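You operate a simulated robot arm through the tools that you are given. There is no shell and no other tool. Be economical: measure what you need, move in short steps, check, and stop when the job is done.

The job below is to be done with a simulated two-armed robot. You get a single attempt, and the scene is never put back.

## Task
Swap the spacer in the parts case for the red one.
Fine: hold the case to pull the drawer and again to shut it; the blue spacer goes in the crate. Set down upright: blue spacer, what you pick out. Where these are worked on the way, their far stop is far enough and under half their travel is too little: drawer of the blue case.

Only the result counts: the job must be done as asked and must still hold three seconds after the hand-in. Knocking over, shifting, dropping, spilling or breaking anything else fails it.

## Robot
Two 6-joint arms with two-finger parallel grippers on one trunk, on a base that drives. Base frame: it is fixed to the floor where the robot stands at the start and does not move with it; the origin is under the middle of the robot, x ahead of it, y to its left, z up. Readings come in m, degrees, newtons and seconds.
The left shoulder is at the start at [0.07, 0.166, 1.445], the right one opposite. With the tool pointing down near the work surface each hand reaches from about 0.32 to 0.76 m from the robot's upright axis, wherever it stands, measured 20 degrees to its own side. Places, roughly: drawer of the blue case [0.5, -0.1, 0.8]; inside of the blue case's drawer [0.6, -0.1, 0.8]; inside of the blue crate [0.7, 0.5, 0.8]. Payload 3.91 kg a hand.
The TCP of each hand is the grasp point between the finger pads, 0.03 m short of the fingertips. In the tool frame z runs along the fingers and y along their closing line. The gripper opens to 0.11 m. The fingers are 0.02 m wide and 0.01 m thick; the gripper's body (0.048 by 0.112 m) begins 0.055 m behind the TCP.
Orientation is that of the tool frame in the base frame, as a unit quaternion [x, y, z, w]. With the fingers straight down and closing along the base's y, the tool's x points along the base's -x, its y along +y and its z along -z.

## Interface
- The arms move only by the tool step_arm. It takes "left_targets", "right_targets" or both (then of equal length, played together; a hand with none holds still); each is one flat list of numbers, 6 for each row, row after row: the shift along the tool's x, y, z in units of 30 mm (1.0 is 30 mm), then the turn, a rotation vector about the tool's x, y, z in units of 4 degrees (1.0 is 4 degrees). In form: [tx, ty, tz, rx, ry, rz, tx, ty, tz, rx, ry, rz, ...]. A call has 1 to 8 rows; each row shifts and turns the commanded pose from where the row before left it, along the tool's axes as they then stand. "left_claw" and "right_claw" are, for a hand that has rows, the opening in per cent of the stroke, from 0 (shut) to 100 (fully open), set as the call begins (left out, the last holds). A call with a number of a shift or a turn outside -1 to 1 is refused whole. Rows are played at 5 a second. More than 0.05 m and 8.6 degrees between two rows, or a gripper value outside its range, and nothing of the call is played. A pose out of reach is approached as far as the arm can. The call stops where the force on the tool passes 90 N (or 10 N more than at its start, if that is more) or the arm is blocked; 0.2 s more then pass. The fingers move at their own pace (about 0.108 m/s each) and stop on an object; they squeeze with about 45 N. The grip force told is the motor's: it shows also when the fingers shut on nothing. Time passes only in rows, and 0.2 s behind the last, so rows that do not move let the fingers close. It gives the time, the measured TCP pose, the force on the tool (base axes), the opening and the grip force at its end, in the units of the frame above (readings bear some noise), with the torque about the TCP (base axes, N m) and any sound that the robot's microphone picked up, and new pictures: "show" is both (left out), scene, wrist or none (wrist: the cameras of the hands that moved).
- Cameras (640 x 400 px; columns grow to the right, rows downward): "scene" is now at [0.1191, -0.0063, 1.6442]; the picture's right is [-0.10, -0.99, 0.00], its down [-0.83, 0.08, -0.56] and it looks along [0.55, -0.06, -0.83] (base axes); focal length 259 px, centre (320, 200). "left" rides on the left gripper at [0.077, -0.007, -0.115] in its tool frame; the picture's right is [0.09, 1.00, 0.00], its down [-0.80, 0.07, -0.59] and it looks along [-0.59, 0.05, 0.80] (tool axes); focal length 270 px, centre (320, 200). "right" rides on the right gripper at [0.077, 0.007, -0.114] in its tool frame; the picture's right is [-0.09, 1.00, 0.00], its down [-0.80, -0.07, -0.59] and it looks along [-0.59, -0.05, 0.80] (tool axes); focal length 270 px, centre (320, 200).
- lift_body(by): slides the trunk up (or, below 0, down) by that many m; the arms and the scene camera ride with it, the base frame stays. It gives what a move gives, with no picture.
- roll_base(legs): drives the robot by 1 to 6 legs, each [ahead, left, turn to the left] in m, m and degrees, along the robot's own axes; the way and the turn of a leg run together, so that a leg with both is an arc; at most 1.5 m and 180 degrees a leg. The arms and the cameras ride along, it lands a little off, and it stops where it bumps. It gives what a move gives, and a new picture of the scene camera.
- aim_head(pan, tilt): turns the head with the scene camera to pan (to the left, within 86 degrees either way) and tilt (down, from -29 to 69), counted from straight ahead of the robot. It gives what a move gives, and a new picture of the scene camera.
- measure_at(camera, pixels): there is no depth. For up to 12 entries [column, row, z] of the newest picture of that camera ("zoom" is the newest enlarged one), the place [x, y] in the base frame at which the ray of that pixel passes the height z, good to about 0.002 m. No time passes.
- close_up(camera, box): a new picture of the part [left, top, right, bottom] of that camera's present view, enlarged. No time passes.
- job_done(): hands the job in; it is judged then, once.

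Keep the steps short. Do not move on a guess: measure, check each grasp and each placing, and mend mistakes. In all there are 80 turns and 260 pictures (those below and enlarged ones count). Leave the grippers open and the arms clear of the work at the hand-in unless told otherwise, and finish with a single line.

The tools are called after "Request:" as name(argument=value, ...) on one line, values as JSON. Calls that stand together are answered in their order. step_arm: Moves the arms, as the interface text tells. Its arguments: {"type":"object","properties":{"left_targets":{"type":"array","items":{"type":"number"}},"left_claw":{"type":"number"},"right_targets":{"type":"array","items":{"type":"number"}},"right_claw":{"type":"number"},"show":{"type":"string","enum":["both","scene","wrist","none"]}},"required":[]} The other tools are called the same way: lift_body (by) slides the trunk up or down; roll_base (legs) drives the base; aim_head (pan, tilt) turns the head that bears the scene camera; measure_at (camera, pixels) gives the place at which the rays of pixels pass given heights; close_up (camera, box) takes an enlarged picture of a part of a camera's view; job_done () hands the job in.

At the start:

```text
clock: 0.0
left_tcp_pos: [0.59, 0.2594, 1.025]
left_tool_rot: [0.0, 1.0, 0.0, 0.001]
left_contact_force: [-0.5, -0.5, -0.1]
left_wrist_torque: [-0.03, 0.02, -0.03]
left_grip_width: 0.1099
left_grasp_force: 0.2
right_tcp_pos: [0.5973, -0.3317, 1.0252]
right_tool_rot: [-0.001, 1.0, -0.001, -0.001]
right_contact_force: [-0.6, -0.6, 0.6]
right_wrist_torque: [0.02, 0.02, -0.01]
right_grip_width: 0.1101
right_grasp_force: 0.0
trunk travel left (down, up): [-0.94, 0.0]
robot x, y, heading: [0.0017, 0.0021, 0.1]
head pan, tilt: [-5.8, 56.1]
```

scene: 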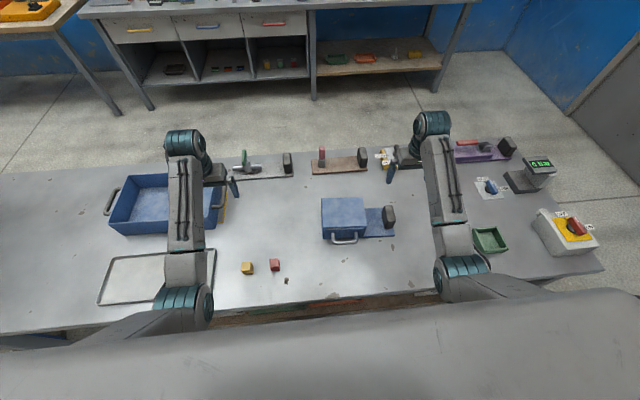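
right: 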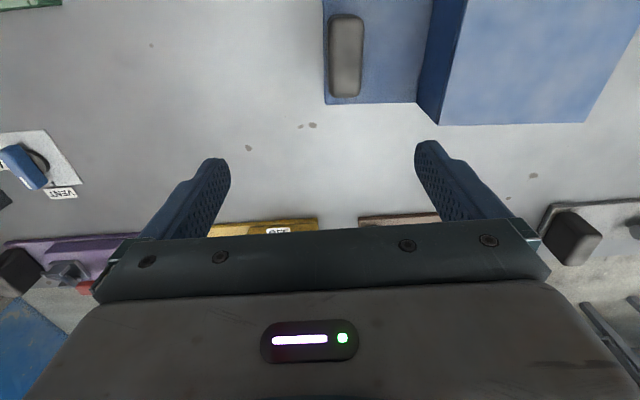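
left: 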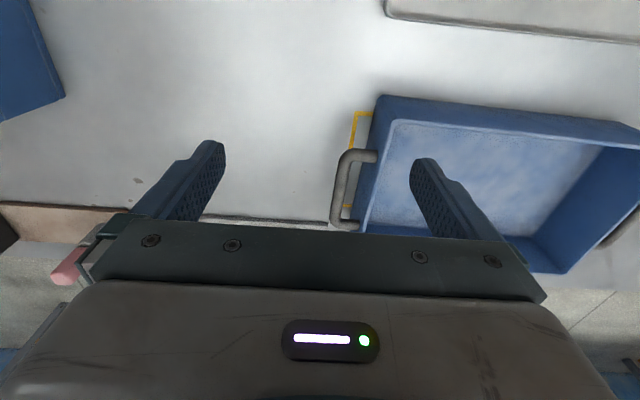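

I see the blue case near (345,218) with its handle towards the robot and a grey post on its base, and red and yellow blocks near (275,265) and (247,267). I'll enlarge these views first.

Request:
close_up(camera="scene", box=[290, 180, 430, 268])

Request:
close_up(camera="scene", box=[90, 160, 310, 298])

Request:
measure_at(camera="scene", pixels=[[331, 244, 0.8], [357, 244, 0.8], [389, 216, 0.82], [275, 265, 0.8], [247, 268, 0.8], [323, 238, 0.78], [367, 238, 0.78], [320, 199, 0.85], [364, 197, 0.85]])

```text
4.55 times, centred on (360, 224) of scene
```

zoom: 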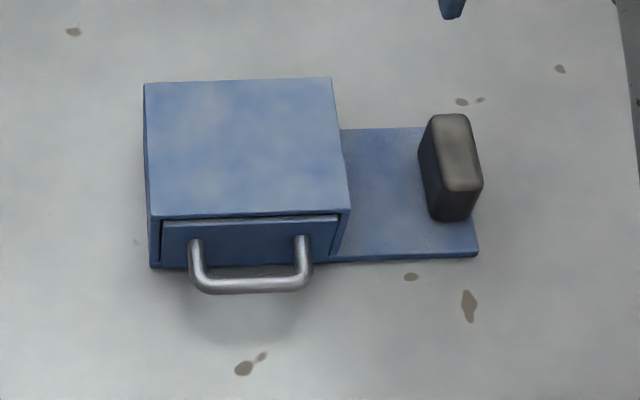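

```text
2.90 times, centred on (200, 229) of scene
```

zoom: 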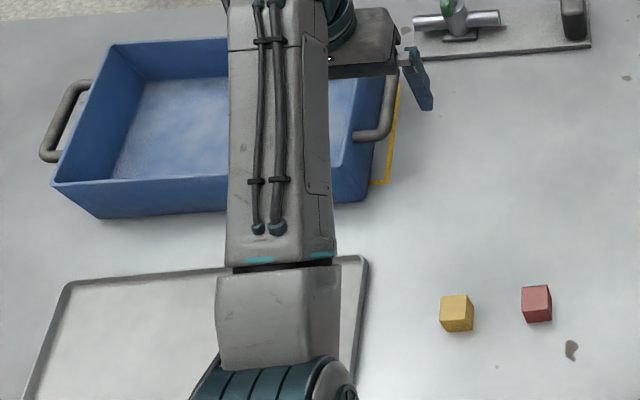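

```text
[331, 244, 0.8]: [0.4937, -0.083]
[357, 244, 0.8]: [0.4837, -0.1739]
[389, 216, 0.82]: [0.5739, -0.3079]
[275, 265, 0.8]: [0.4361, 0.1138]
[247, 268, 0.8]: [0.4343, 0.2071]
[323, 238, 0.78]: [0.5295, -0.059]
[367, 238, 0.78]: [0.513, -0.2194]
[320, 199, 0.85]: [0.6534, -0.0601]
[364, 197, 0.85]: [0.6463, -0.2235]
```

The case is turned about -6°. I'll measure the post and the handle in both cameras to get their heights.

Request:
close_up(camera="right", box=[280, 0, 640, 225])

Request:
measure_at(camera="right", pixels=[[332, 20, 0.84], [362, 18, 0.84], [332, 92, 0.84], [360, 92, 0.84], [332, 20, 0.87], [362, 18, 0.87], [332, 92, 0.87], [360, 92, 0.87], [438, 124, 0.86], [585, 122, 0.86]])

Request:
measure_at(camera="scene", pixels=[[385, 206, 0.84], [393, 206, 0.84], [387.6, 222, 0.84], [395, 221, 0.84], [385, 206, 0.87], [393, 206, 0.87], [387.6, 222, 0.87], [395, 221, 0.87], [321.5, 198.5, 0.86], [362.5, 197, 0.86], [323, 227, 0.86], [366.5, 226, 0.86]])

```text
1.78 times, centred on (460, 112) of right
```

zoom: 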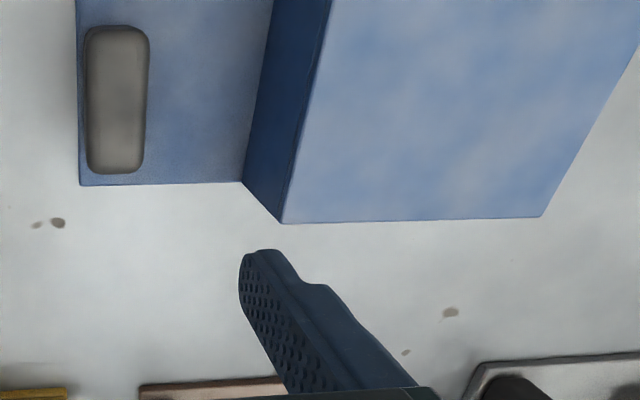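

```text
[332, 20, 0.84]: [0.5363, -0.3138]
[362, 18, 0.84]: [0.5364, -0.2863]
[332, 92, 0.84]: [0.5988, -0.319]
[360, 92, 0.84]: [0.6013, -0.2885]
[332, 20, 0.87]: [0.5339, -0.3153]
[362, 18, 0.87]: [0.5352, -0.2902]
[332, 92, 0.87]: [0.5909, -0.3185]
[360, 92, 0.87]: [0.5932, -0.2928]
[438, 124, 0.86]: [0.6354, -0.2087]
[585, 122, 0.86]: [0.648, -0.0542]
```

```text
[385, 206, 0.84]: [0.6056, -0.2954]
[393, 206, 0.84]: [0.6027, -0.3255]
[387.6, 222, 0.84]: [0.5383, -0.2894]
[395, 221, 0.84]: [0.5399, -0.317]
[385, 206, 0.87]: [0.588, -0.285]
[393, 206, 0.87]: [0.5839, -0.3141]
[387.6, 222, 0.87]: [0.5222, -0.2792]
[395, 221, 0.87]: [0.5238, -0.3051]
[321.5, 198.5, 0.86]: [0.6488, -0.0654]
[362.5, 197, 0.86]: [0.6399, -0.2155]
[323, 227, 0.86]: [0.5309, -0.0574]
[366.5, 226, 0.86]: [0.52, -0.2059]
```

The post is centred near (0.568, -0.304) with its top at about 0.845, and it is thin along y. I'll move the right hand above it, turned 5°, and go part way down.

Request:
step_arm(right_targets=[0.97, 0.93, 0, 0, 0, 1, 0, 0, 1, 0, 0, 0.2, 0, 0, 1, 0, 0, 0, 0, 0, 1, 0, 0, 0, 0, 0, 1, 0, 0, 0, 0, 0, 0, 0, 0, 0], right_claw=65, show="both")

```text
clock: 1.4
left_tcp_pos: [0.5926, 0.2567, 1.025]
left_tool_rot: [0.001, 1.0, 0.0, 0.001]
left_contact_force: [-1.0, 0.4, 0.0]
left_wrist_torque: [0.0, -0.02, -0.01]
left_grip_width: 0.11
left_grasp_force: 0.0
right_tcp_pos: [0.5686, -0.3051, 0.8997]
right_tool_rot: [0.042, 0.999, 0.0, 0.0]
right_contact_force: [-0.6, 0.0, 0.5]
right_wrist_torque: [0.0, 0.01, 0.01]
right_grip_width: 0.0715
right_grasp_force: 0.0
right hand out of reach, approached as far as the arm can: row 1
trunk travel left (down, up): [-0.94, 0.0]
robot x, y, heading: [0.0016, 0.0022, 0.1]
head pan, tilt: [-5.8, 56.1]
```

scene: 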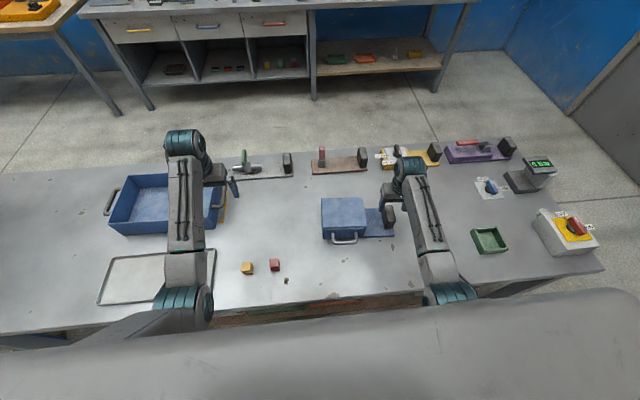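
right: 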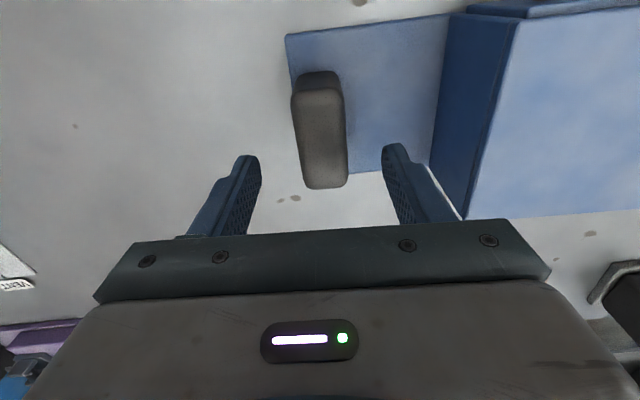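

The turn matches the case. I'll check that the post is centred between the fingers before going down.

Request:
measure_at(camera="right", pixels=[[303, 92, 0.845], [336, 90, 0.845], [309, 183, 0.845], [345, 181, 0.845], [355, 172, 0.785], [287, 36, 0.785], [518, 22, 0.86], [466, 218, 0.86]])

```text
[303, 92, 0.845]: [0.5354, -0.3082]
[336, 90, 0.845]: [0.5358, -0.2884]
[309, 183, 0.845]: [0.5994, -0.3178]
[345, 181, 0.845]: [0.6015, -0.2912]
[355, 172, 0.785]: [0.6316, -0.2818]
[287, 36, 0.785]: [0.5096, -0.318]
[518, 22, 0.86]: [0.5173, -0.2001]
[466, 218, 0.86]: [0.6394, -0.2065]
```

The post is centred at about (0.568, -0.302), so I'll lower 68 mm and then close.

Request:
step_arm(right_targets=[0, 0.1, 1, 0, 0, 0, 0, 0, 1, 0, 0, 0, 0, 0, 0.25, 0, 0, 0], show="none")

Request:
step_arm(right_targets=[0, 0, 0, 0, 0, 0, 0, 0, 0, 0, 0, 0, 0, 0, 0, 0, 0, 0], right_claw=0, show="both")

```text
clock: 2.2
left_tcp_pos: [0.5916, 0.2579, 1.0268]
left_tool_rot: [-0.001, 1.0, 0.001, 0.001]
left_contact_force: [-1.1, -0.2, -0.6]
left_wrist_torque: [-0.05, -0.01, 0.02]
left_grip_width: 0.1101
left_grasp_force: 0.0
right_tcp_pos: [0.5688, -0.3005, 0.8349]
right_tool_rot: [0.042, 0.999, 0.001, 0.001]
right_contact_force: [-0.1, 0.0, -0.6]
right_wrist_torque: [0.01, -0.01, 0.03]
right_grip_width: 0.0715
right_grasp_force: 0.0
trunk travel left (down, up): [-0.94, 0.0]
robot x, y, heading: [0.0005, -0.0011, -0.2]
head pan, tilt: [-5.8, 56.1]
```

```text
clock: 3.0
left_tcp_pos: [0.5917, 0.2593, 1.0245]
left_tool_rot: [-0.001, 1.0, 0.0, 0.002]
left_contact_force: [-0.1, -0.3, -1.1]
left_wrist_torque: [-0.03, 0.02, 0.01]
left_grip_width: 0.11
left_grasp_force: 0.1
right_tcp_pos: [0.5695, -0.3015, 0.8341]
right_tool_rot: [0.043, 0.999, 0.0, 0.0]
right_contact_force: [0.0, 0.0, 0.2]
right_wrist_torque: [-0.05, -0.03, 0.28]
right_grip_width: 0.0341
right_grasp_force: 44.3
trunk travel left (down, up): [-0.94, 0.0]
robot x, y, heading: [-0.0011, 0.0004, -0.2]
head pan, tilt: [-5.8, 56.1]
```

scene: 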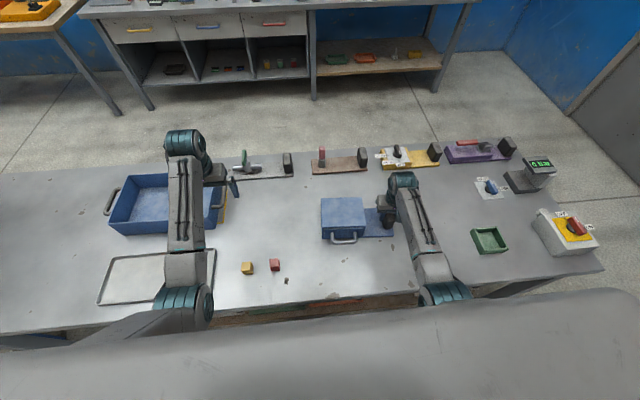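
right: 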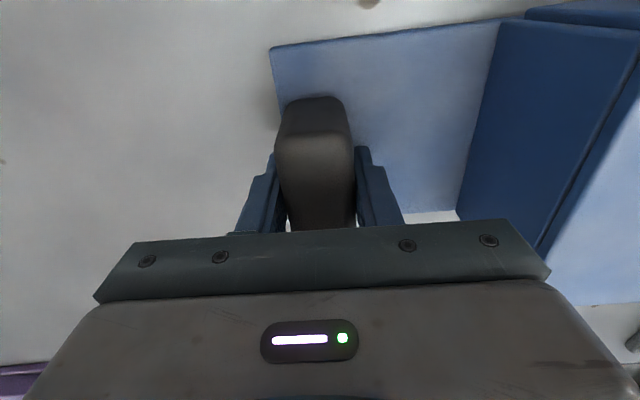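

The post is held (0.034 m, 44 N). Next I'll swing the left hand towards the handle, turning it so it closes along x, and watch as it goes.

Request:
step_arm(left_targets=[0.14, -0.54, 0, 0, 0, 1, 0.102, -0.548, 0, 0, 0, 1, 0.063, -0.554, 0, 0, 0, 1, 0.025, -0.557, 0, 0, 0, 1, -0.014, -0.558, 0, 0, 0, 1, -0.053, -0.555, 0, 0, 0, 1, -0.092, -0.55, 0, 0, 0, 1, -0.13, -0.543, 0, 0, 0, 1], left_claw=60, show="none")

Request:
step_arm(left_targets=[-0.167, -0.532, 0, 0, 0, 1, -0.204, -0.519, 0, 0, 0, 1, -0.24, -0.504, 0, 0, 0, 1, -0.274, -0.486, 0, 0, 0, 1, -0.308, -0.465, 0, 0, 0, 1, -0.339, -0.442, 0, 0, 0, 1, -0.369, -0.418, 0, 0, 0, 1, -0.398, -0.391, 0, 0, 0, 1], show="both")

```text
clock: 4.8
left_tcp_pos: [0.5657, 0.1524, 1.0233]
left_tool_rot: [0.269, 0.963, 0.02, 0.001]
left_contact_force: [-0.3, -0.5, -0.1]
left_wrist_torque: [0.05, -0.01, -0.01]
left_grip_width: 0.0663
left_grasp_force: 0.0
left hand out of reach, approached as far as the arm can: row 3
right_tcp_pos: [0.5705, -0.303, 0.8337]
right_tool_rot: [0.042, 0.999, 0.0, 0.001]
right_contact_force: [-0.2, -0.6, 0.7]
right_wrist_torque: [0.36, 0.15, 0.24]
right_grip_width: 0.0339
right_grasp_force: 45.5
trunk travel left (down, up): [-0.94, 0.0]
robot x, y, heading: [0.0024, -0.0003, 0.1]
head pan, tilt: [-5.8, 56.1]
```

```text
clock: 5.6
left_tcp_pos: [0.5598, 0.1768, 1.0121]
left_tool_rot: [0.341, 0.937, 0.076, -0.02]
left_contact_force: [0.0, 0.1, -0.3]
left_wrist_torque: [-0.02, 0.01, -0.01]
left_grip_width: 0.066
left_grasp_force: 0.0
right_tcp_pos: [0.5699, -0.3025, 0.8354]
right_tool_rot: [0.042, 0.999, 0.001, 0.0]
right_contact_force: [0.0, -1.0, 0.1]
right_wrist_torque: [0.01, -0.05, 0.13]
right_grip_width: 0.0339
right_grasp_force: 45.2
trunk travel left (down, up): [-0.94, 0.0]
robot x, y, heading: [-0.001, 0.0005, 0.0]
head pan, tilt: [-5.8, 56.1]
stopped in row 3 (left hand): the arm was blocked; the commanded pose is now the measured one
```

scene: 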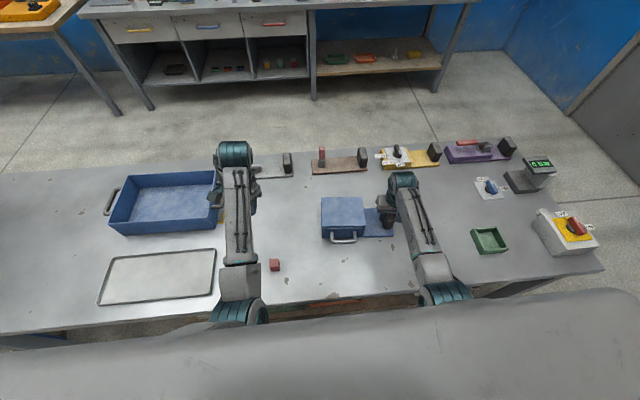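
left: 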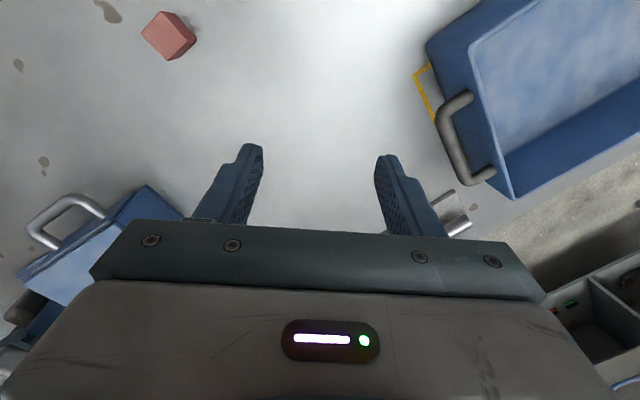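

The left arm is folded to its limit at this height and has tilted about 9°. I'll lower it and level the tool.

Request:
step_arm(left_targets=[0, 0, 1, 0, 0, 0, 0, 0, 1, 0.62, -0.42, 0, 0, 0, 0.6, 0.62, -0.42, 0, 0, 0, 0, 0.61, -0.42, 0, 0, 0, 0, 0, 0, 0], show="none")

```text
clock: 6.8
left_tcp_pos: [0.5606, 0.1856, 0.9348]
left_tool_rot: [0.342, 0.94, -0.002, 0.0]
left_contact_force: [0.3, 0.5, 0.6]
left_wrist_torque: [0.02, 0.0, -0.01]
left_grip_width: 0.0661
left_grasp_force: 0.0
right_tcp_pos: [0.5689, -0.3013, 0.8342]
right_tool_rot: [0.042, 0.999, 0.0, 0.0]
right_contact_force: [-0.9, 0.9, 0.4]
right_wrist_torque: [-0.01, -0.13, 0.14]
right_grip_width: 0.0337
right_grasp_force: 44.7
trunk travel left (down, up): [-0.94, 0.0]
robot x, y, heading: [-0.003, -0.0024, -0.0]
head pan, tilt: [-5.8, 56.1]
```

It is level now at z 0.935, turned 40°. I'll carry on with the turn and the move towards (0.48, 0.02).

Request:
step_arm(left_targets=[-0.188, -0.743, 0, 0, 0, 1, -0.24, -0.728, 0, 0, 0, 1, -0.29, -0.709, 0, 0, 0, 1, -0.339, -0.687, 0, 0, 0, 1, -0.386, -0.662, 0, 0, 0, 1, -0.431, -0.633, 0, 0, 0, 1, -0.474, -0.602, 0, 0, 0, 1, -0.515, -0.567, 0, 0, 0, 1], show="both")

```text
clock: 8.2
left_tcp_pos: [0.5179, 0.1685, 0.9242]
left_tool_rot: [0.503, 0.86, 0.07, -0.036]
left_contact_force: [-0.4, -0.8, 0.2]
left_wrist_torque: [0.0, -0.03, 0.03]
left_grip_width: 0.0661
left_grasp_force: 0.0
left hand out of reach, approached as far as the arm can: row 6
right_tcp_pos: [0.5697, -0.3025, 0.8346]
right_tool_rot: [0.041, 0.999, 0.0, 0.0]
right_contact_force: [-0.6, -0.8, 0.1]
right_wrist_torque: [0.08, -0.19, 0.09]
right_grip_width: 0.0338
right_grasp_force: 44.9
trunk travel left (down, up): [-0.94, 0.0]
robot x, y, heading: [-0.0011, 0.0019, 0.0]
head pan, tilt: [-5.8, 56.1]
stopped in row 6 (left hand): the arm was blocked; the commanded pose is now the measured one
```

scene: 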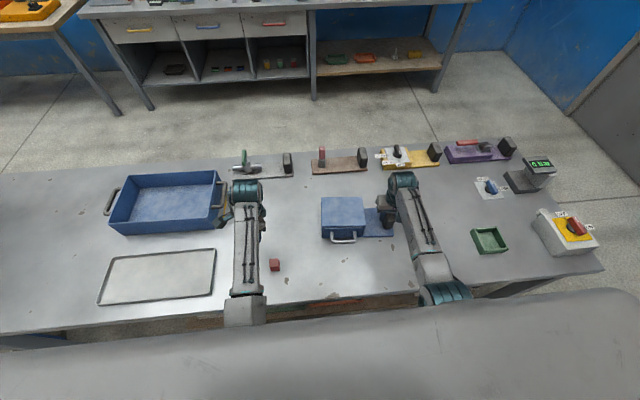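
left: 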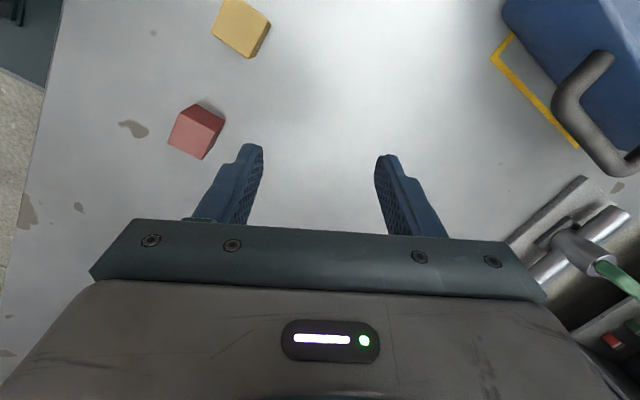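

The left arm was blocked again with a 9° lean, so I need to know what limits it. I'll level it here, then try small pure -y steps.

Request:
step_arm(left_targets=[0, 0, 0, 0.6, -0.95, 0, 0, 0, 0, 0.6, -0.94, 0, 0, 0, 0, 0, 0, 0, -0.433, -0.25, 0, 0, 0, 0, 0, 0, 0, 0, 0, 0], show="none")

Request:
step_arm(left_targets=[-0.433, -0.25, 0, 0, 0, 0, 0, 0, 0, 0, 0, 0, -0.433, -0.25, 0, 0, 0, 0, 0, 0, 0, 0, 0, 0], show="none")

```text
clock: 9.4
left_tcp_pos: [0.5167, 0.151, 0.9242]
left_tool_rot: [0.506, 0.863, -0.001, 0.002]
left_contact_force: [0.0, 0.2, 0.7]
left_wrist_torque: [-0.02, -0.01, 0.0]
left_grip_width: 0.0658
left_grasp_force: 0.2
right_tcp_pos: [0.5692, -0.3024, 0.8342]
right_tool_rot: [0.042, 0.999, 0.0, 0.0]
right_contact_force: [-0.4, -0.1, -0.4]
right_wrist_torque: [0.33, 0.02, 0.19]
right_grip_width: 0.0338
right_grasp_force: 45.3
trunk travel left (down, up): [-0.94, 0.0]
robot x, y, heading: [0.0012, -0.0003, 0.0]
head pan, tilt: [-5.8, 56.1]
```

```text
clock: 10.4
left_tcp_pos: [0.5176, 0.144, 0.9189]
left_tool_rot: [0.503, 0.864, 0.014, -0.009]
left_contact_force: [0.5, -0.4, 0.3]
left_wrist_torque: [-0.01, -0.01, 0.03]
left_grip_width: 0.066
left_grasp_force: 0.1
right_tcp_pos: [0.5698, -0.3027, 0.8342]
right_tool_rot: [0.042, 0.999, 0.0, 0.0]
right_contact_force: [-0.3, -0.7, -0.1]
right_wrist_torque: [0.16, 0.05, 0.11]
right_grip_width: 0.0339
right_grasp_force: 45.0
trunk travel left (down, up): [-0.94, 0.0]
robot x, y, heading: [-0.001, 0.0012, -0.1]
head pan, tilt: [-5.8, 56.1]
```

At this height the limit is about y = 0.145. The reach note speaks of work near the table, so I'll go lower and try inward again.

Request:
step_arm(left_targets=[0, 0, 1, 0, 0, 0, 0, 0, 0.9, 0, 0, 0, 0, 0, 0, 0, 0, 0, -0.433, -0.25, 0, 0, 0, 0, -0.433, -0.25, 0, 0, 0, 0, 0, 0, 0, 0, 0, 0], show="both")

```text
clock: 12.0
left_tcp_pos: [0.5163, 0.1345, 0.8567]
left_tool_rot: [0.501, 0.865, 0.028, -0.016]
left_contact_force: [0.4, 0.2, 0.4]
left_wrist_torque: [-0.02, 0.0, -0.01]
left_grip_width: 0.0659
left_grasp_force: 0.0
right_tcp_pos: [0.5708, -0.3013, 0.8349]
right_tool_rot: [0.042, 0.999, 0.001, 0.0]
right_contact_force: [-0.5, -1.3, 0.1]
right_wrist_torque: [0.04, 0.01, 0.08]
right_grip_width: 0.0339
right_grasp_force: 44.9
trunk travel left (down, up): [-0.94, 0.0]
robot x, y, heading: [0.0042, 0.0004, 0.4]
head pan, tilt: [-5.8, 56.1]
stopped in row 6 (left hand): the arm was blocked; the commanded pose is now the measured one
```

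scene: 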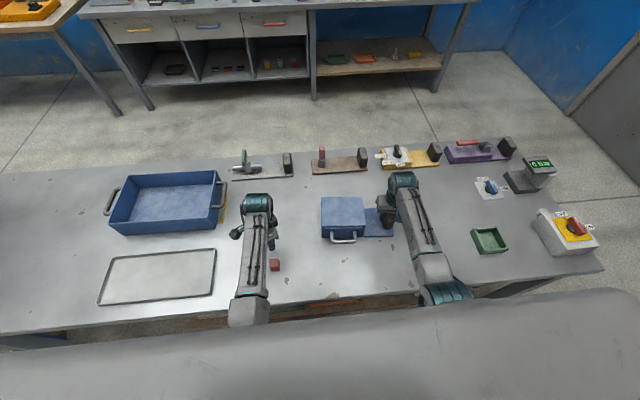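
left: 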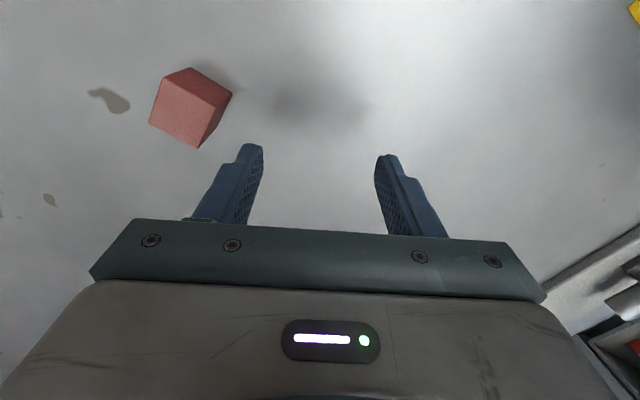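

I need to know whether the hand can lean instead. I'll back off to +y and test leaning the fingertips inward (towards -y).

Request:
step_arm(left_targets=[0.866, 0.5, -1, 0, 0, 0, 0.866, 0.5, 0, 0.5, -0.866, 0, 0, 0, 0, 0.5, -0.866, 0, 0, 0, 0, 0.5, -0.866, 0, 0, 0, 0, 0.5, -0.866, 0, 0, 0, 0, 0.5, -0.866, 0, 0, 0, 0, 0.5, -0.866, 0, 0, 0, 0, 0, 0, 0], show="none")

```text
clock: 13.8
left_tcp_pos: [0.5171, 0.1912, 0.8917]
left_tool_rot: [0.493, 0.852, -0.154, 0.088]
left_contact_force: [-0.6, 0.2, -0.9]
left_wrist_torque: [0.0, -0.03, -0.01]
left_grip_width: 0.0658
left_grasp_force: 0.1
right_tcp_pos: [0.5696, -0.3017, 0.835]
right_tool_rot: [0.042, 0.999, 0.0, 0.0]
right_contact_force: [-0.4, -0.4, -0.7]
right_wrist_torque: [-0.02, -0.1, 0.0]
right_grip_width: 0.0338
right_grasp_force: 45.0
trunk travel left (down, up): [-0.94, 0.0]
robot x, y, heading: [0.0011, 0.0002, 0.0]
head pan, tilt: [-5.8, 56.1]
```

Leaning inward by 20° works. Now I'll try moving -y with this lean.

Request:
step_arm(left_targets=[-0.488, -0.28, 0.209, 0, 0, 0, -0.488, -0.28, 0.209, 0, 0, 0, -0.488, -0.28, 0.209, 0, 0, 0, -0.488, -0.28, 0.209, 0, 0, 0, -0.488, -0.28, 0.209, 0, 0, 0, -0.488, -0.28, 0.209, 0, 0, 0, 0, 0, 0, 0, 0, 0], show="none")

```text
clock: 15.4
left_tcp_pos: [0.5172, 0.0827, 0.893]
left_tool_rot: [0.493, 0.851, -0.156, 0.088]
left_contact_force: [0.3, -1.0, 0.2]
left_wrist_torque: [-0.01, 0.0, 0.01]
left_grip_width: 0.066
left_grasp_force: 0.0
right_tcp_pos: [0.5689, -0.3014, 0.8346]
right_tool_rot: [0.042, 0.999, 0.0, -0.001]
right_contact_force: [0.4, 0.8, 0.4]
right_wrist_torque: [0.21, -0.01, 0.04]
right_grip_width: 0.0336
right_grasp_force: 45.0
trunk travel left (down, up): [-0.94, 0.0]
robot x, y, heading: [0.0021, -0.0022, 0.2]
head pan, tilt: [-5.8, 56.1]
```

Leaning lets the TCP pass the wrist's limit. So I'll lean the left hand about 30° and later shift the base right by roughly 0.145 m. First I'll look at the handle closely.

Request:
close_up(camera="left", box=[0, 0, 640, 400])

Request:
close_up(camera="scene", box=[316, 215, 380, 255])

```text
1.00 times, centred on (320, 200) of left
```

zoom: 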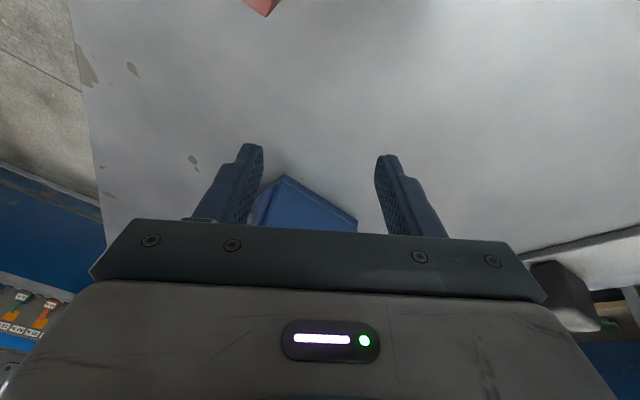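

```text
10.00 times, centred on (348, 235) of scene
```

zoom: 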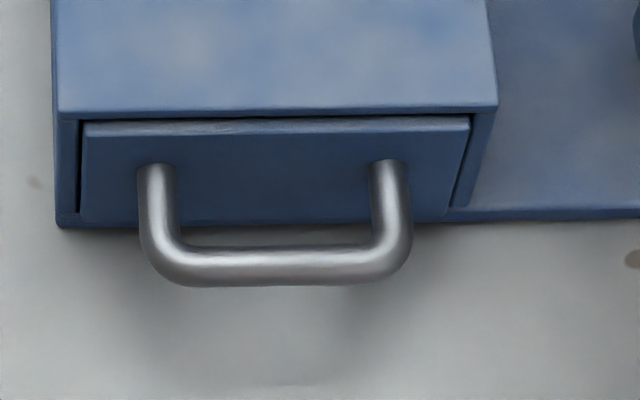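

I'll measure bar, leg and edge positions from this enlarged view.

Request:
measure_at(camera="zoom", pixels=[[275, 247, 0.82], [275, 286, 0.82], [157, 168, 0.82], [385, 163, 0.82], [140, 240, 0.82], [412, 230, 0.82], [60, 105, 0.86], [497, 100, 0.86], [58, 227, 0.78], [84, 120, 0.855], [82, 222, 0.785], [465, 215, 0.785]])

```text
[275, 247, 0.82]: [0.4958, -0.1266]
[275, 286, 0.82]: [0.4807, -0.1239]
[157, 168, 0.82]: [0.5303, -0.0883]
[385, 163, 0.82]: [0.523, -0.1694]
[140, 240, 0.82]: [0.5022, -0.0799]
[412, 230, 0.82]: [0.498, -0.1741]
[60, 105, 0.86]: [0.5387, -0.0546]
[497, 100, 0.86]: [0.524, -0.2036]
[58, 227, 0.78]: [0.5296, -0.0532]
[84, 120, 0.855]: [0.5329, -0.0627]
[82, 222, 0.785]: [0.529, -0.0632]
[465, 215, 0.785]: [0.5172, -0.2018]
```

The bar sits at about (0.489, -0.126, 0.82), roughly 13 mm thick, with a gap of about 30 mm behind it. I'll release the post and raise the right hand. At the same time the left hand draws back and turns, so that I can shift the base.

Request:
step_arm(left_targets=[0.415, -0.722, 0, 0, 0, 1, 0.364, -0.749, 0, 0, 0, 1, 0.31, -0.773, 0, 0, 0, 1, 0.256, -0.793, 0, 0, 0, 1, 0, 0, 0, 0, 0, 1, 0, 0, 0, 0, 0, 1, 0, 0, 0, 0, 0, 1, 0, 0, 0, 0, 0, 1], right_targets=[0, 0, 0, 0, 0, 0, 0, 0, 0, 0, 0, 0, 0, 0, 0, 0, 0, 0, 0, 0, -1, 0, 0, 0, 0, 0, -1, 0, 0, 0, 0, 0, -1, 0, 0, 0, 0, 0, -0.5, 0, 0, 0, 0, 0, 0, 0, 0, 0], right_claw=65, show="both")

```text
clock: 17.2
left_tcp_pos: [0.4171, 0.0859, 0.8906]
left_tool_rot: [0.71, 0.682, -0.122, 0.124]
left_contact_force: [0.2, 0.8, -0.1]
left_wrist_torque: [-0.01, 0.01, 0.02]
left_grip_width: 0.0661
left_grasp_force: 0.0
right_tcp_pos: [0.5686, -0.3002, 0.939]
right_tool_rot: [0.042, 0.999, 0.0, 0.001]
right_contact_force: [0.0, 0.7, 0.4]
right_wrist_torque: [0.01, 0.0, 0.01]
right_grip_width: 0.0715
right_grasp_force: 0.1
trunk travel left (down, up): [-0.94, 0.0]
robot x, y, heading: [0.0039, 0.002, -0.1]
head pan, tilt: [-5.8, 56.1]
```

scene: 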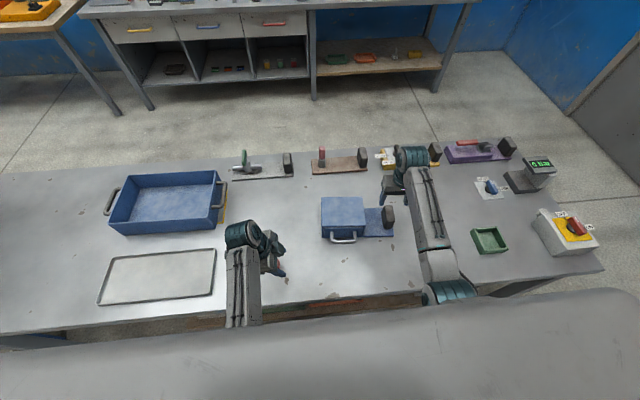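
right: 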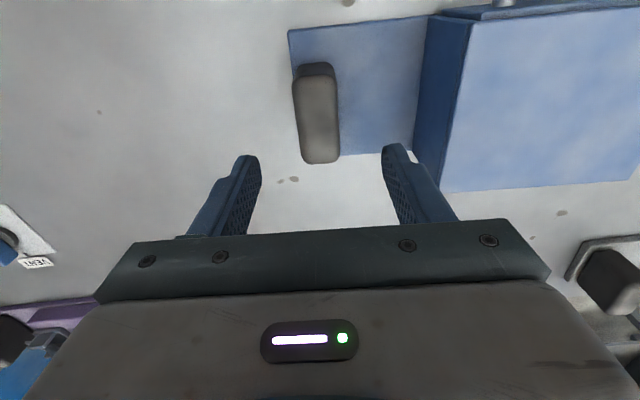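
left: 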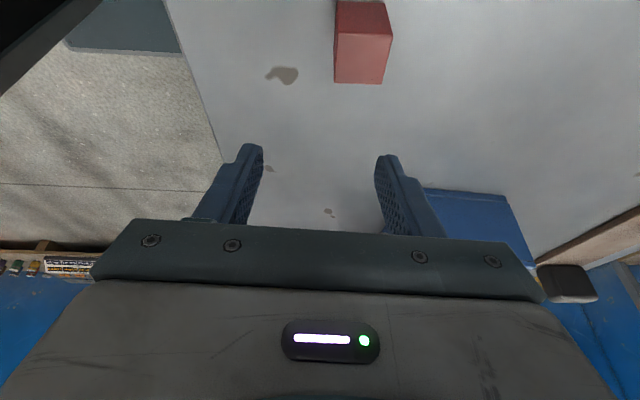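

The post is released and both hands are clear. I'll roll the base 0.145 m to the right.

Request:
roll_base(legs=[[0, -0.145, 0]])

```text
clock: 18.5
left_tcp_pos: [0.416, -0.0578, 0.8907]
left_tool_rot: [0.709, 0.683, -0.124, 0.126]
left_contact_force: [-0.3, -0.5, 0.0]
left_wrist_torque: [0.01, -0.02, -0.02]
left_grip_width: 0.0662
left_grasp_force: 0.0
right_tcp_pos: [0.5687, -0.443, 0.9395]
right_tool_rot: [0.04, 0.999, -0.001, 0.0]
right_contact_force: [0.1, 1.0, 1.3]
right_wrist_torque: [-0.02, 0.0, -0.01]
right_grip_width: 0.0714
right_grasp_force: 0.0
trunk travel left (down, up): [-0.94, 0.0]
robot x, y, heading: [-0.0009, -0.1463, -0.0]
head pan, tilt: [-5.8, 56.1]
```

scene: 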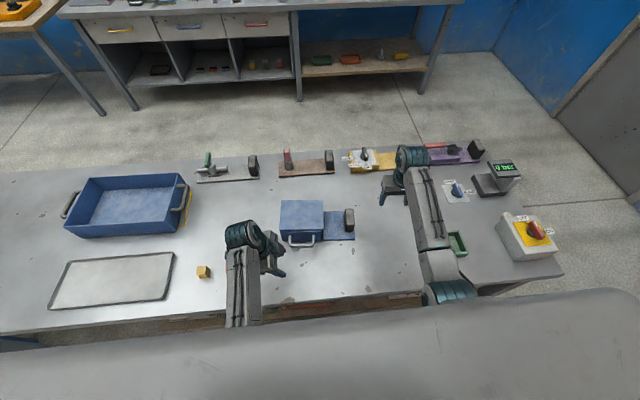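

The base is at y = -0.146. I'll bring the right hand back over the post, and lean the left hand a further 12° and trim its yaw.

Request:
step_arm(right_targets=[0.08, 0.936, 0, 0, 0, 0, 0.08, 0.936, 0, 0, 0, 0, 0.08, 0.936, 0, 0, 0, 0, 0.08, 0.936, 0, 0, 0, 0, 0.08, 0.936, 0, 0, 0, 0, 0, 0, 1, 0, 0, 0, 0, 0, 0, 0, 0, 0], left_targets=[0, 0, 0, 0, -1, 0.2, 0, 0, 0, 0, -1, 0.2, 0, 0, 0, 0, -1, 0.2, 0, 0, 0, 0, 0, 0, 0, 0, 0, 0, 0, 0, 0, 0, 0, 0, 0, 0, 0, 0, 0, 0, 0, 0], show="both")

```text
clock: 20.1
left_tcp_pos: [0.4156, -0.0606, 0.8903]
left_tool_rot: [0.706, 0.652, -0.193, 0.198]
left_contact_force: [0.2, 0.7, 0.4]
left_wrist_torque: [-0.02, 0.01, -0.01]
left_grip_width: 0.0658
left_grasp_force: 0.0
right_tcp_pos: [0.5693, -0.3051, 0.9081]
right_tool_rot: [0.041, 0.999, 0.0, 0.0]
right_contact_force: [0.5, 0.4, 0.7]
right_wrist_torque: [-0.02, 0.0, 0.01]
right_grip_width: 0.0711
right_grasp_force: 0.0
trunk travel left (down, up): [-0.94, 0.0]
robot x, y, heading: [0.0017, -0.1463, -0.0]
head pan, tilt: [-5.8, 56.1]
```

scene: 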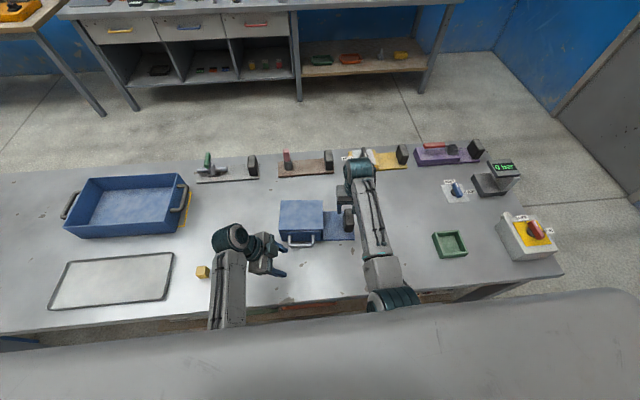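
right: 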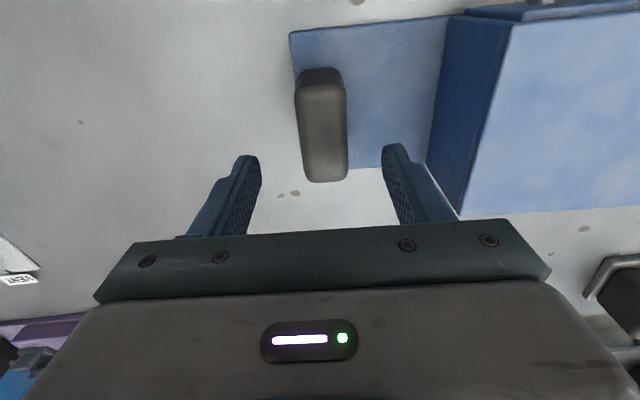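
left: 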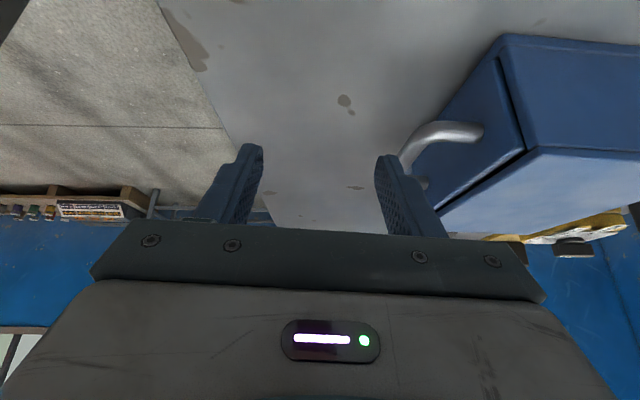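

The right hand is over the post. I'll lower it the rest of the way while the left hand goes to the approach point above the bar, opened 30%.

Request:
step_arm(right_targets=[0, 0.1, 1, 0, 0, 0, 0, 0, 1, 0, 0, 0, 0, 0, 0.45, 0, 0, 0], left_targets=[0.104, 0.84, -0.065, 0, 0, 0, 0.104, 0.84, -0.065, 0, 0, 0, 0.104, 0.84, -0.065, 0, 0, 0], left_claw=30, show="none")

Request:
step_arm(right_targets=[0, 0, 0, 0, 0, 0, 0, 0, 0, 0, 0, 0, 0, 0, 0, 0, 0, 0], left_targets=[0, 0, 0, 0, 0, 0, 0, 0, 0, 0, 0, 0, 0, 0, 0, 0, 0, 0], right_claw=0, show="both")

Request:
close_up(camera="scene", box=[210, 190, 370, 290])

```text
clock: 20.9
left_tcp_pos: [0.4941, -0.0517, 0.8938]
left_tool_rot: [0.706, 0.651, -0.195, 0.197]
left_contact_force: [1.1, 0.1, -0.7]
left_wrist_torque: [0.02, -0.04, -0.02]
left_grip_width: 0.0328
left_grasp_force: 0.1
right_tcp_pos: [0.5709, -0.3019, 0.8339]
right_tool_rot: [0.041, 0.999, 0.0, 0.0]
right_contact_force: [0.0, -0.2, 1.3]
right_wrist_torque: [0.02, -0.02, -0.02]
right_grip_width: 0.0714
right_grasp_force: 0.2
trunk travel left (down, up): [-0.94, 0.0]
robot x, y, heading: [-0.0011, -0.1415, -0.0]
head pan, tilt: [-5.8, 56.1]
```

```text
clock: 21.7
left_tcp_pos: [0.4957, -0.0518, 0.893]
left_tool_rot: [0.706, 0.652, -0.193, 0.197]
left_contact_force: [-0.5, -0.7, -0.2]
left_wrist_torque: [0.0, 0.0, 0.0]
left_grip_width: 0.033
left_grasp_force: 0.0
right_tcp_pos: [0.5708, -0.3016, 0.8352]
right_tool_rot: [0.04, 0.999, 0.0, 0.001]
right_contact_force: [-1.0, -0.8, 0.3]
right_wrist_torque: [0.21, -0.22, 0.15]
right_grip_width: 0.0339
right_grasp_force: 44.7
trunk travel left (down, up): [-0.94, 0.0]
robot x, y, heading: [0.0005, -0.1453, -0.1]
head pan, tilt: [-5.8, 56.1]
```

scene: 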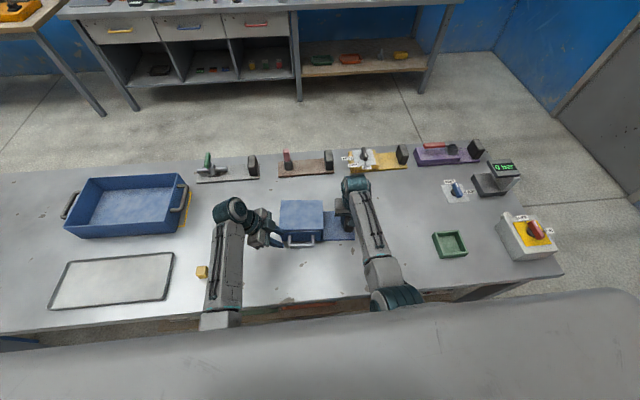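
right: 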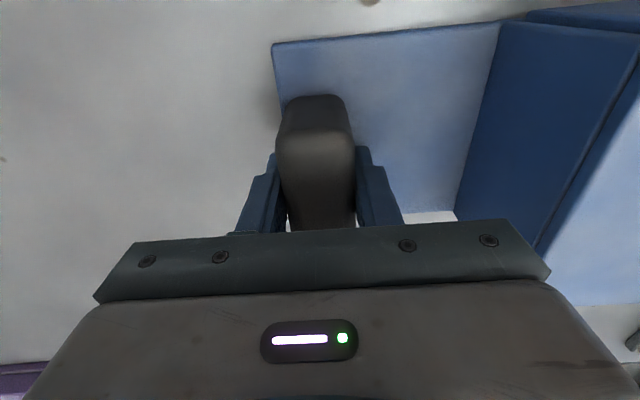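
left: 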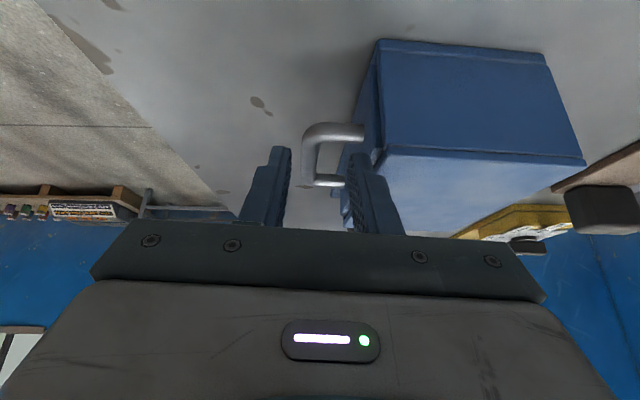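

```text
4.00 times, centred on (290, 240) of scene
```

zoom: 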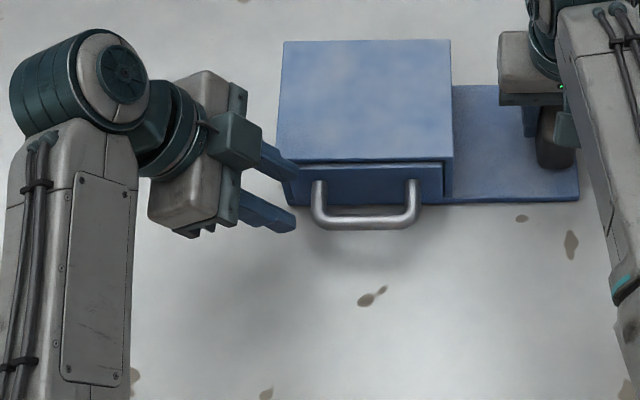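

The post is held again (44 N). I'll cross-check the bar's position and height with both cameras before going in.

Request:
measure_at(camera="left", pixels=[[309, 150, 0.81], [309, 150, 0.82], [309, 150, 0.83], [309, 170, 0.82], [345, 131, 0.81], [345, 131, 0.82], [345, 131, 0.83], [384, 155, 0.86], [386, 150, 0.85]])

Request:
measure_at(camera="zoom", pixels=[[365, 223, 0.81], [365, 223, 0.82], [365, 223, 0.83], [320, 200, 0.81], [320, 200, 0.82], [320, 200, 0.83], [278, 155, 0.86], [452, 158, 0.86]])

Request:
close_up(camera="left", box=[240, 90, 440, 215])

```text
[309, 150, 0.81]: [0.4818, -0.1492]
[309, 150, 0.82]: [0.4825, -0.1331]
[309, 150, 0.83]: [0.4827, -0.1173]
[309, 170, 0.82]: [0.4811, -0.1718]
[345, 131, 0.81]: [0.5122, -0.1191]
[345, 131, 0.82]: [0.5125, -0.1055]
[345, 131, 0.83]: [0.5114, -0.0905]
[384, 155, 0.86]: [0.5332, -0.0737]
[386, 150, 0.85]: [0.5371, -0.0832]
```

```text
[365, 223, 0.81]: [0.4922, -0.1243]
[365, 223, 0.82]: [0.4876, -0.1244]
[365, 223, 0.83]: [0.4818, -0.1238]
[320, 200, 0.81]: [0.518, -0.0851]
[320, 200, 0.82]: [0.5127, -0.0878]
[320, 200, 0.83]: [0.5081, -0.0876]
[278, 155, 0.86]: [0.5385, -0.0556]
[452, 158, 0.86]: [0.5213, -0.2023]
```

```text
3.20 times, centred on (340, 152) of left
```

zoom: 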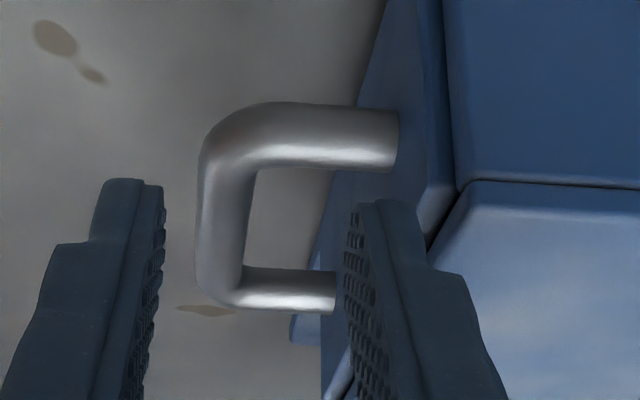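

The two cameras agree on z ≈ 0.831 for the bar, at x ≈ 0.4825 near y = -0.115. I'll lean 6° more and line up for the approach along the tool.

Request:
step_arm(left_targets=[0, 0, 0, 0, -1, 0, 0, 0, 0, 0, -0.5, 0, -0.42, -0.34, 0.1, 0, 0, 0, 0, 0, 0, 0, 0, 0], show="none")

Request:
close_up(camera="left", box=[200, 80, 440, 230])

```text
clock: 22.7
left_tcp_pos: [0.4807, -0.0638, 0.8994]
left_tool_rot: [0.695, 0.64, -0.231, 0.232]
left_contact_force: [-0.9, 0.3, 1.1]
left_wrist_torque: [0.0, 0.01, 0.0]
left_grip_width: 0.033
left_grasp_force: 0.0
right_tcp_pos: [0.5716, -0.3023, 0.8345]
right_tool_rot: [0.041, 0.999, 0.0, 0.0]
right_contact_force: [-1.2, -1.7, -0.2]
right_wrist_torque: [0.12, -0.26, 0.1]
right_grip_width: 0.0337
right_grasp_force: 45.7
trunk travel left (down, up): [-0.94, 0.0]
robot x, y, heading: [-0.0007, -0.1467, 0.2]
head pan, tilt: [-5.8, 56.1]
```

```text
2.67 times, centred on (320, 155) of left
```

zoom: 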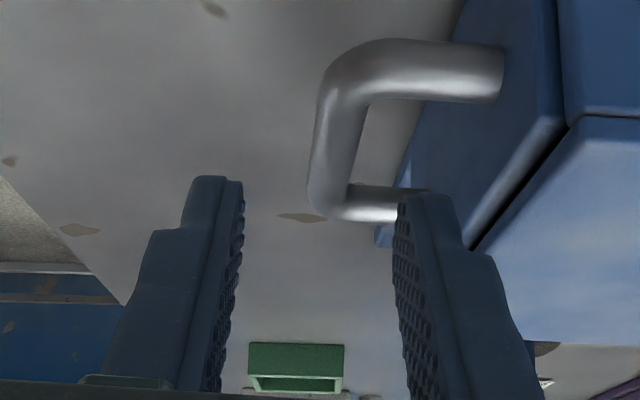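

The bar lies between the fingers. I'll go in along the tool by 70 mm.

Request:
step_arm(left_targets=[0, 0.07, 0.8, 0, 0, 0, 0, 0, 0.8, 0, 0, 0, 0, 0, 0.73, 0, 0, 0], show="wrist")

Request:
close_up(camera="scene", box=[240, 200, 340, 262])

```text
clock: 23.5
left_tcp_pos: [0.482, -0.1094, 0.8436]
left_tool_rot: [0.695, 0.64, -0.231, 0.231]
left_contact_force: [-0.8, 0.5, -0.6]
left_wrist_torque: [-0.02, -0.02, 0.0]
left_grip_width: 0.0332
left_grasp_force: 0.0
right_tcp_pos: [0.5707, -0.3024, 0.835]
right_tool_rot: [0.041, 0.999, 0.0, 0.0]
right_contact_force: [-1.0, -1.2, 0.9]
right_wrist_torque: [0.08, -0.11, 0.1]
right_grip_width: 0.034
right_grasp_force: 45.5
trunk travel left (down, up): [-0.94, 0.0]
robot x, y, heading: [0.0003, -0.1412, 0.6]
head pan, tilt: [-5.8, 56.1]
```

left: 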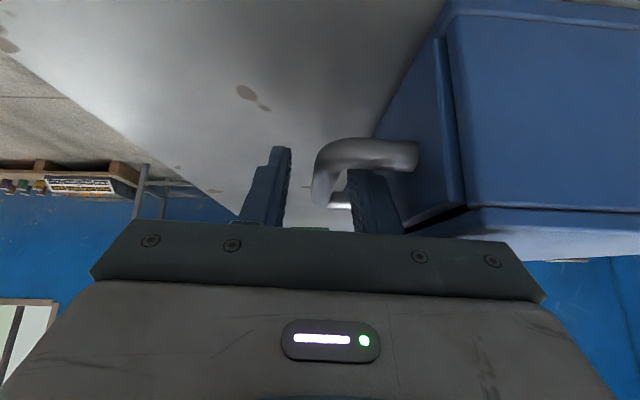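

```text
6.40 times, centred on (290, 231) of scene
```

zoom: 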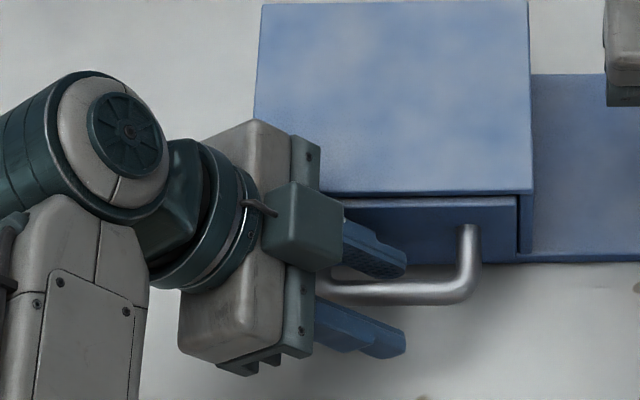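

The fingers straddle the bar, so I'll close on it.

Request:
step_arm(left_targets=[0, 0, 0, 0, 0, 0, 0, 0, 0, 0, 0, 0, 0, 0, 0, 0, 0, 0], left_claw=0, show="wrist")

```text
clock: 24.3
left_tcp_pos: [0.4816, -0.1089, 0.8421]
left_tool_rot: [0.695, 0.64, -0.23, 0.232]
left_contact_force: [-0.6, -0.5, 4.1]
left_wrist_torque: [0.21, -0.02, -1.05]
left_grip_width: 0.0133
left_grasp_force: 44.9
right_tcp_pos: [0.5696, -0.3013, 0.8347]
right_tool_rot: [0.042, 0.999, 0.0, 0.0]
right_contact_force: [1.3, 1.0, -0.6]
right_wrist_torque: [-0.15, -0.06, 0.72]
right_grip_width: 0.0338
right_grasp_force: 44.8
trunk travel left (down, up): [-0.94, 0.0]
robot x, y, heading: [0.0, -0.145, 0.0]
head pan, tilt: [-5.8, 56.1]
```

left: 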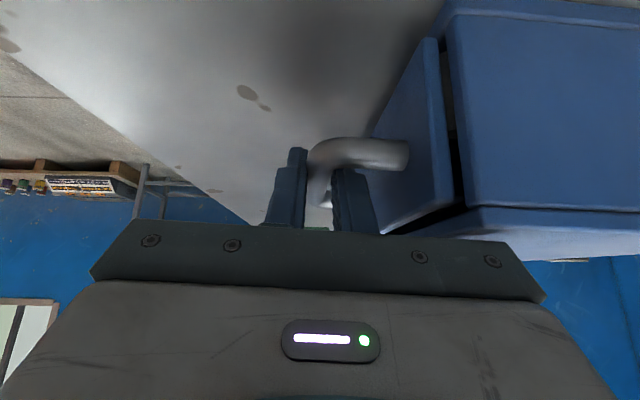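

The bar is gripped (13 mm, 45 N). I'll pull along the drawer's axis by 80 mm.

Request:
step_arm(left_targets=[-0.005, -0.5, -0.013, 0, 0, 0, -0.007, -0.67, -0.018, 0, 0, 0, -0.007, -0.67, -0.018, 0, 0, 0, -0.007, -0.67, -0.018, 0, 0, 0, 0, 0, 0, 0, 0, 0], show="both")

```text
clock: 25.5
left_tcp_pos: [0.4049, -0.1024, 0.843]
left_tool_rot: [0.696, 0.64, -0.231, 0.232]
left_contact_force: [-0.5, -6.5, 13.4]
left_wrist_torque: [-0.13, -0.11, -0.88]
left_grip_width: 0.0137
left_grasp_force: 44.9
right_tcp_pos: [0.5706, -0.3022, 0.8352]
right_tool_rot: [0.041, 0.999, 0.0, 0.0]
right_contact_force: [-2.5, 8.2, -2.3]
right_wrist_torque: [-0.25, -1.55, 0.4]
right_grip_width: 0.034
right_grasp_force: 45.2
trunk travel left (down, up): [-0.94, 0.0]
robot x, y, heading: [0.0014, -0.1442, -0.0]
head pan, tilt: [-5.8, 56.1]
```

scene: 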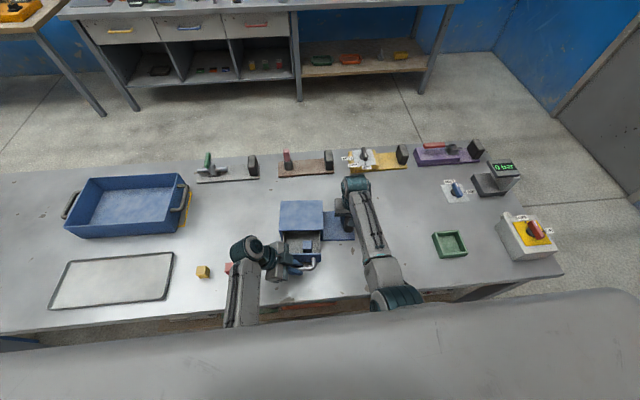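
left: 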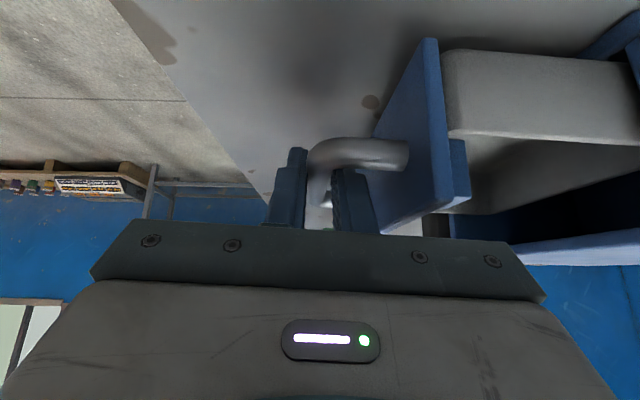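

It opened 77 mm with small forces. I'll look into the drawer.

Request:
close_up(camera="scene", box=[250, 195, 350, 285])

```text
4.44 times, centred on (300, 240) of scene
```

zoom: 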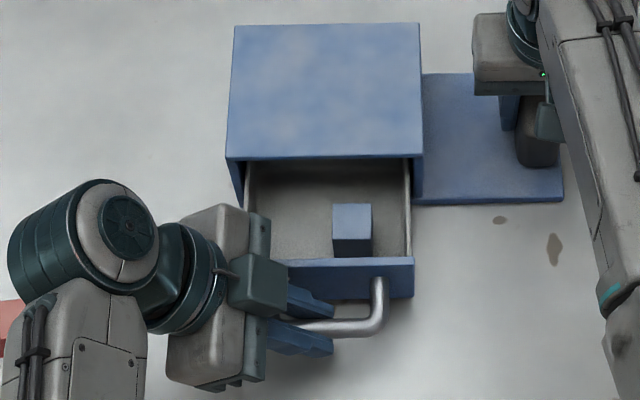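

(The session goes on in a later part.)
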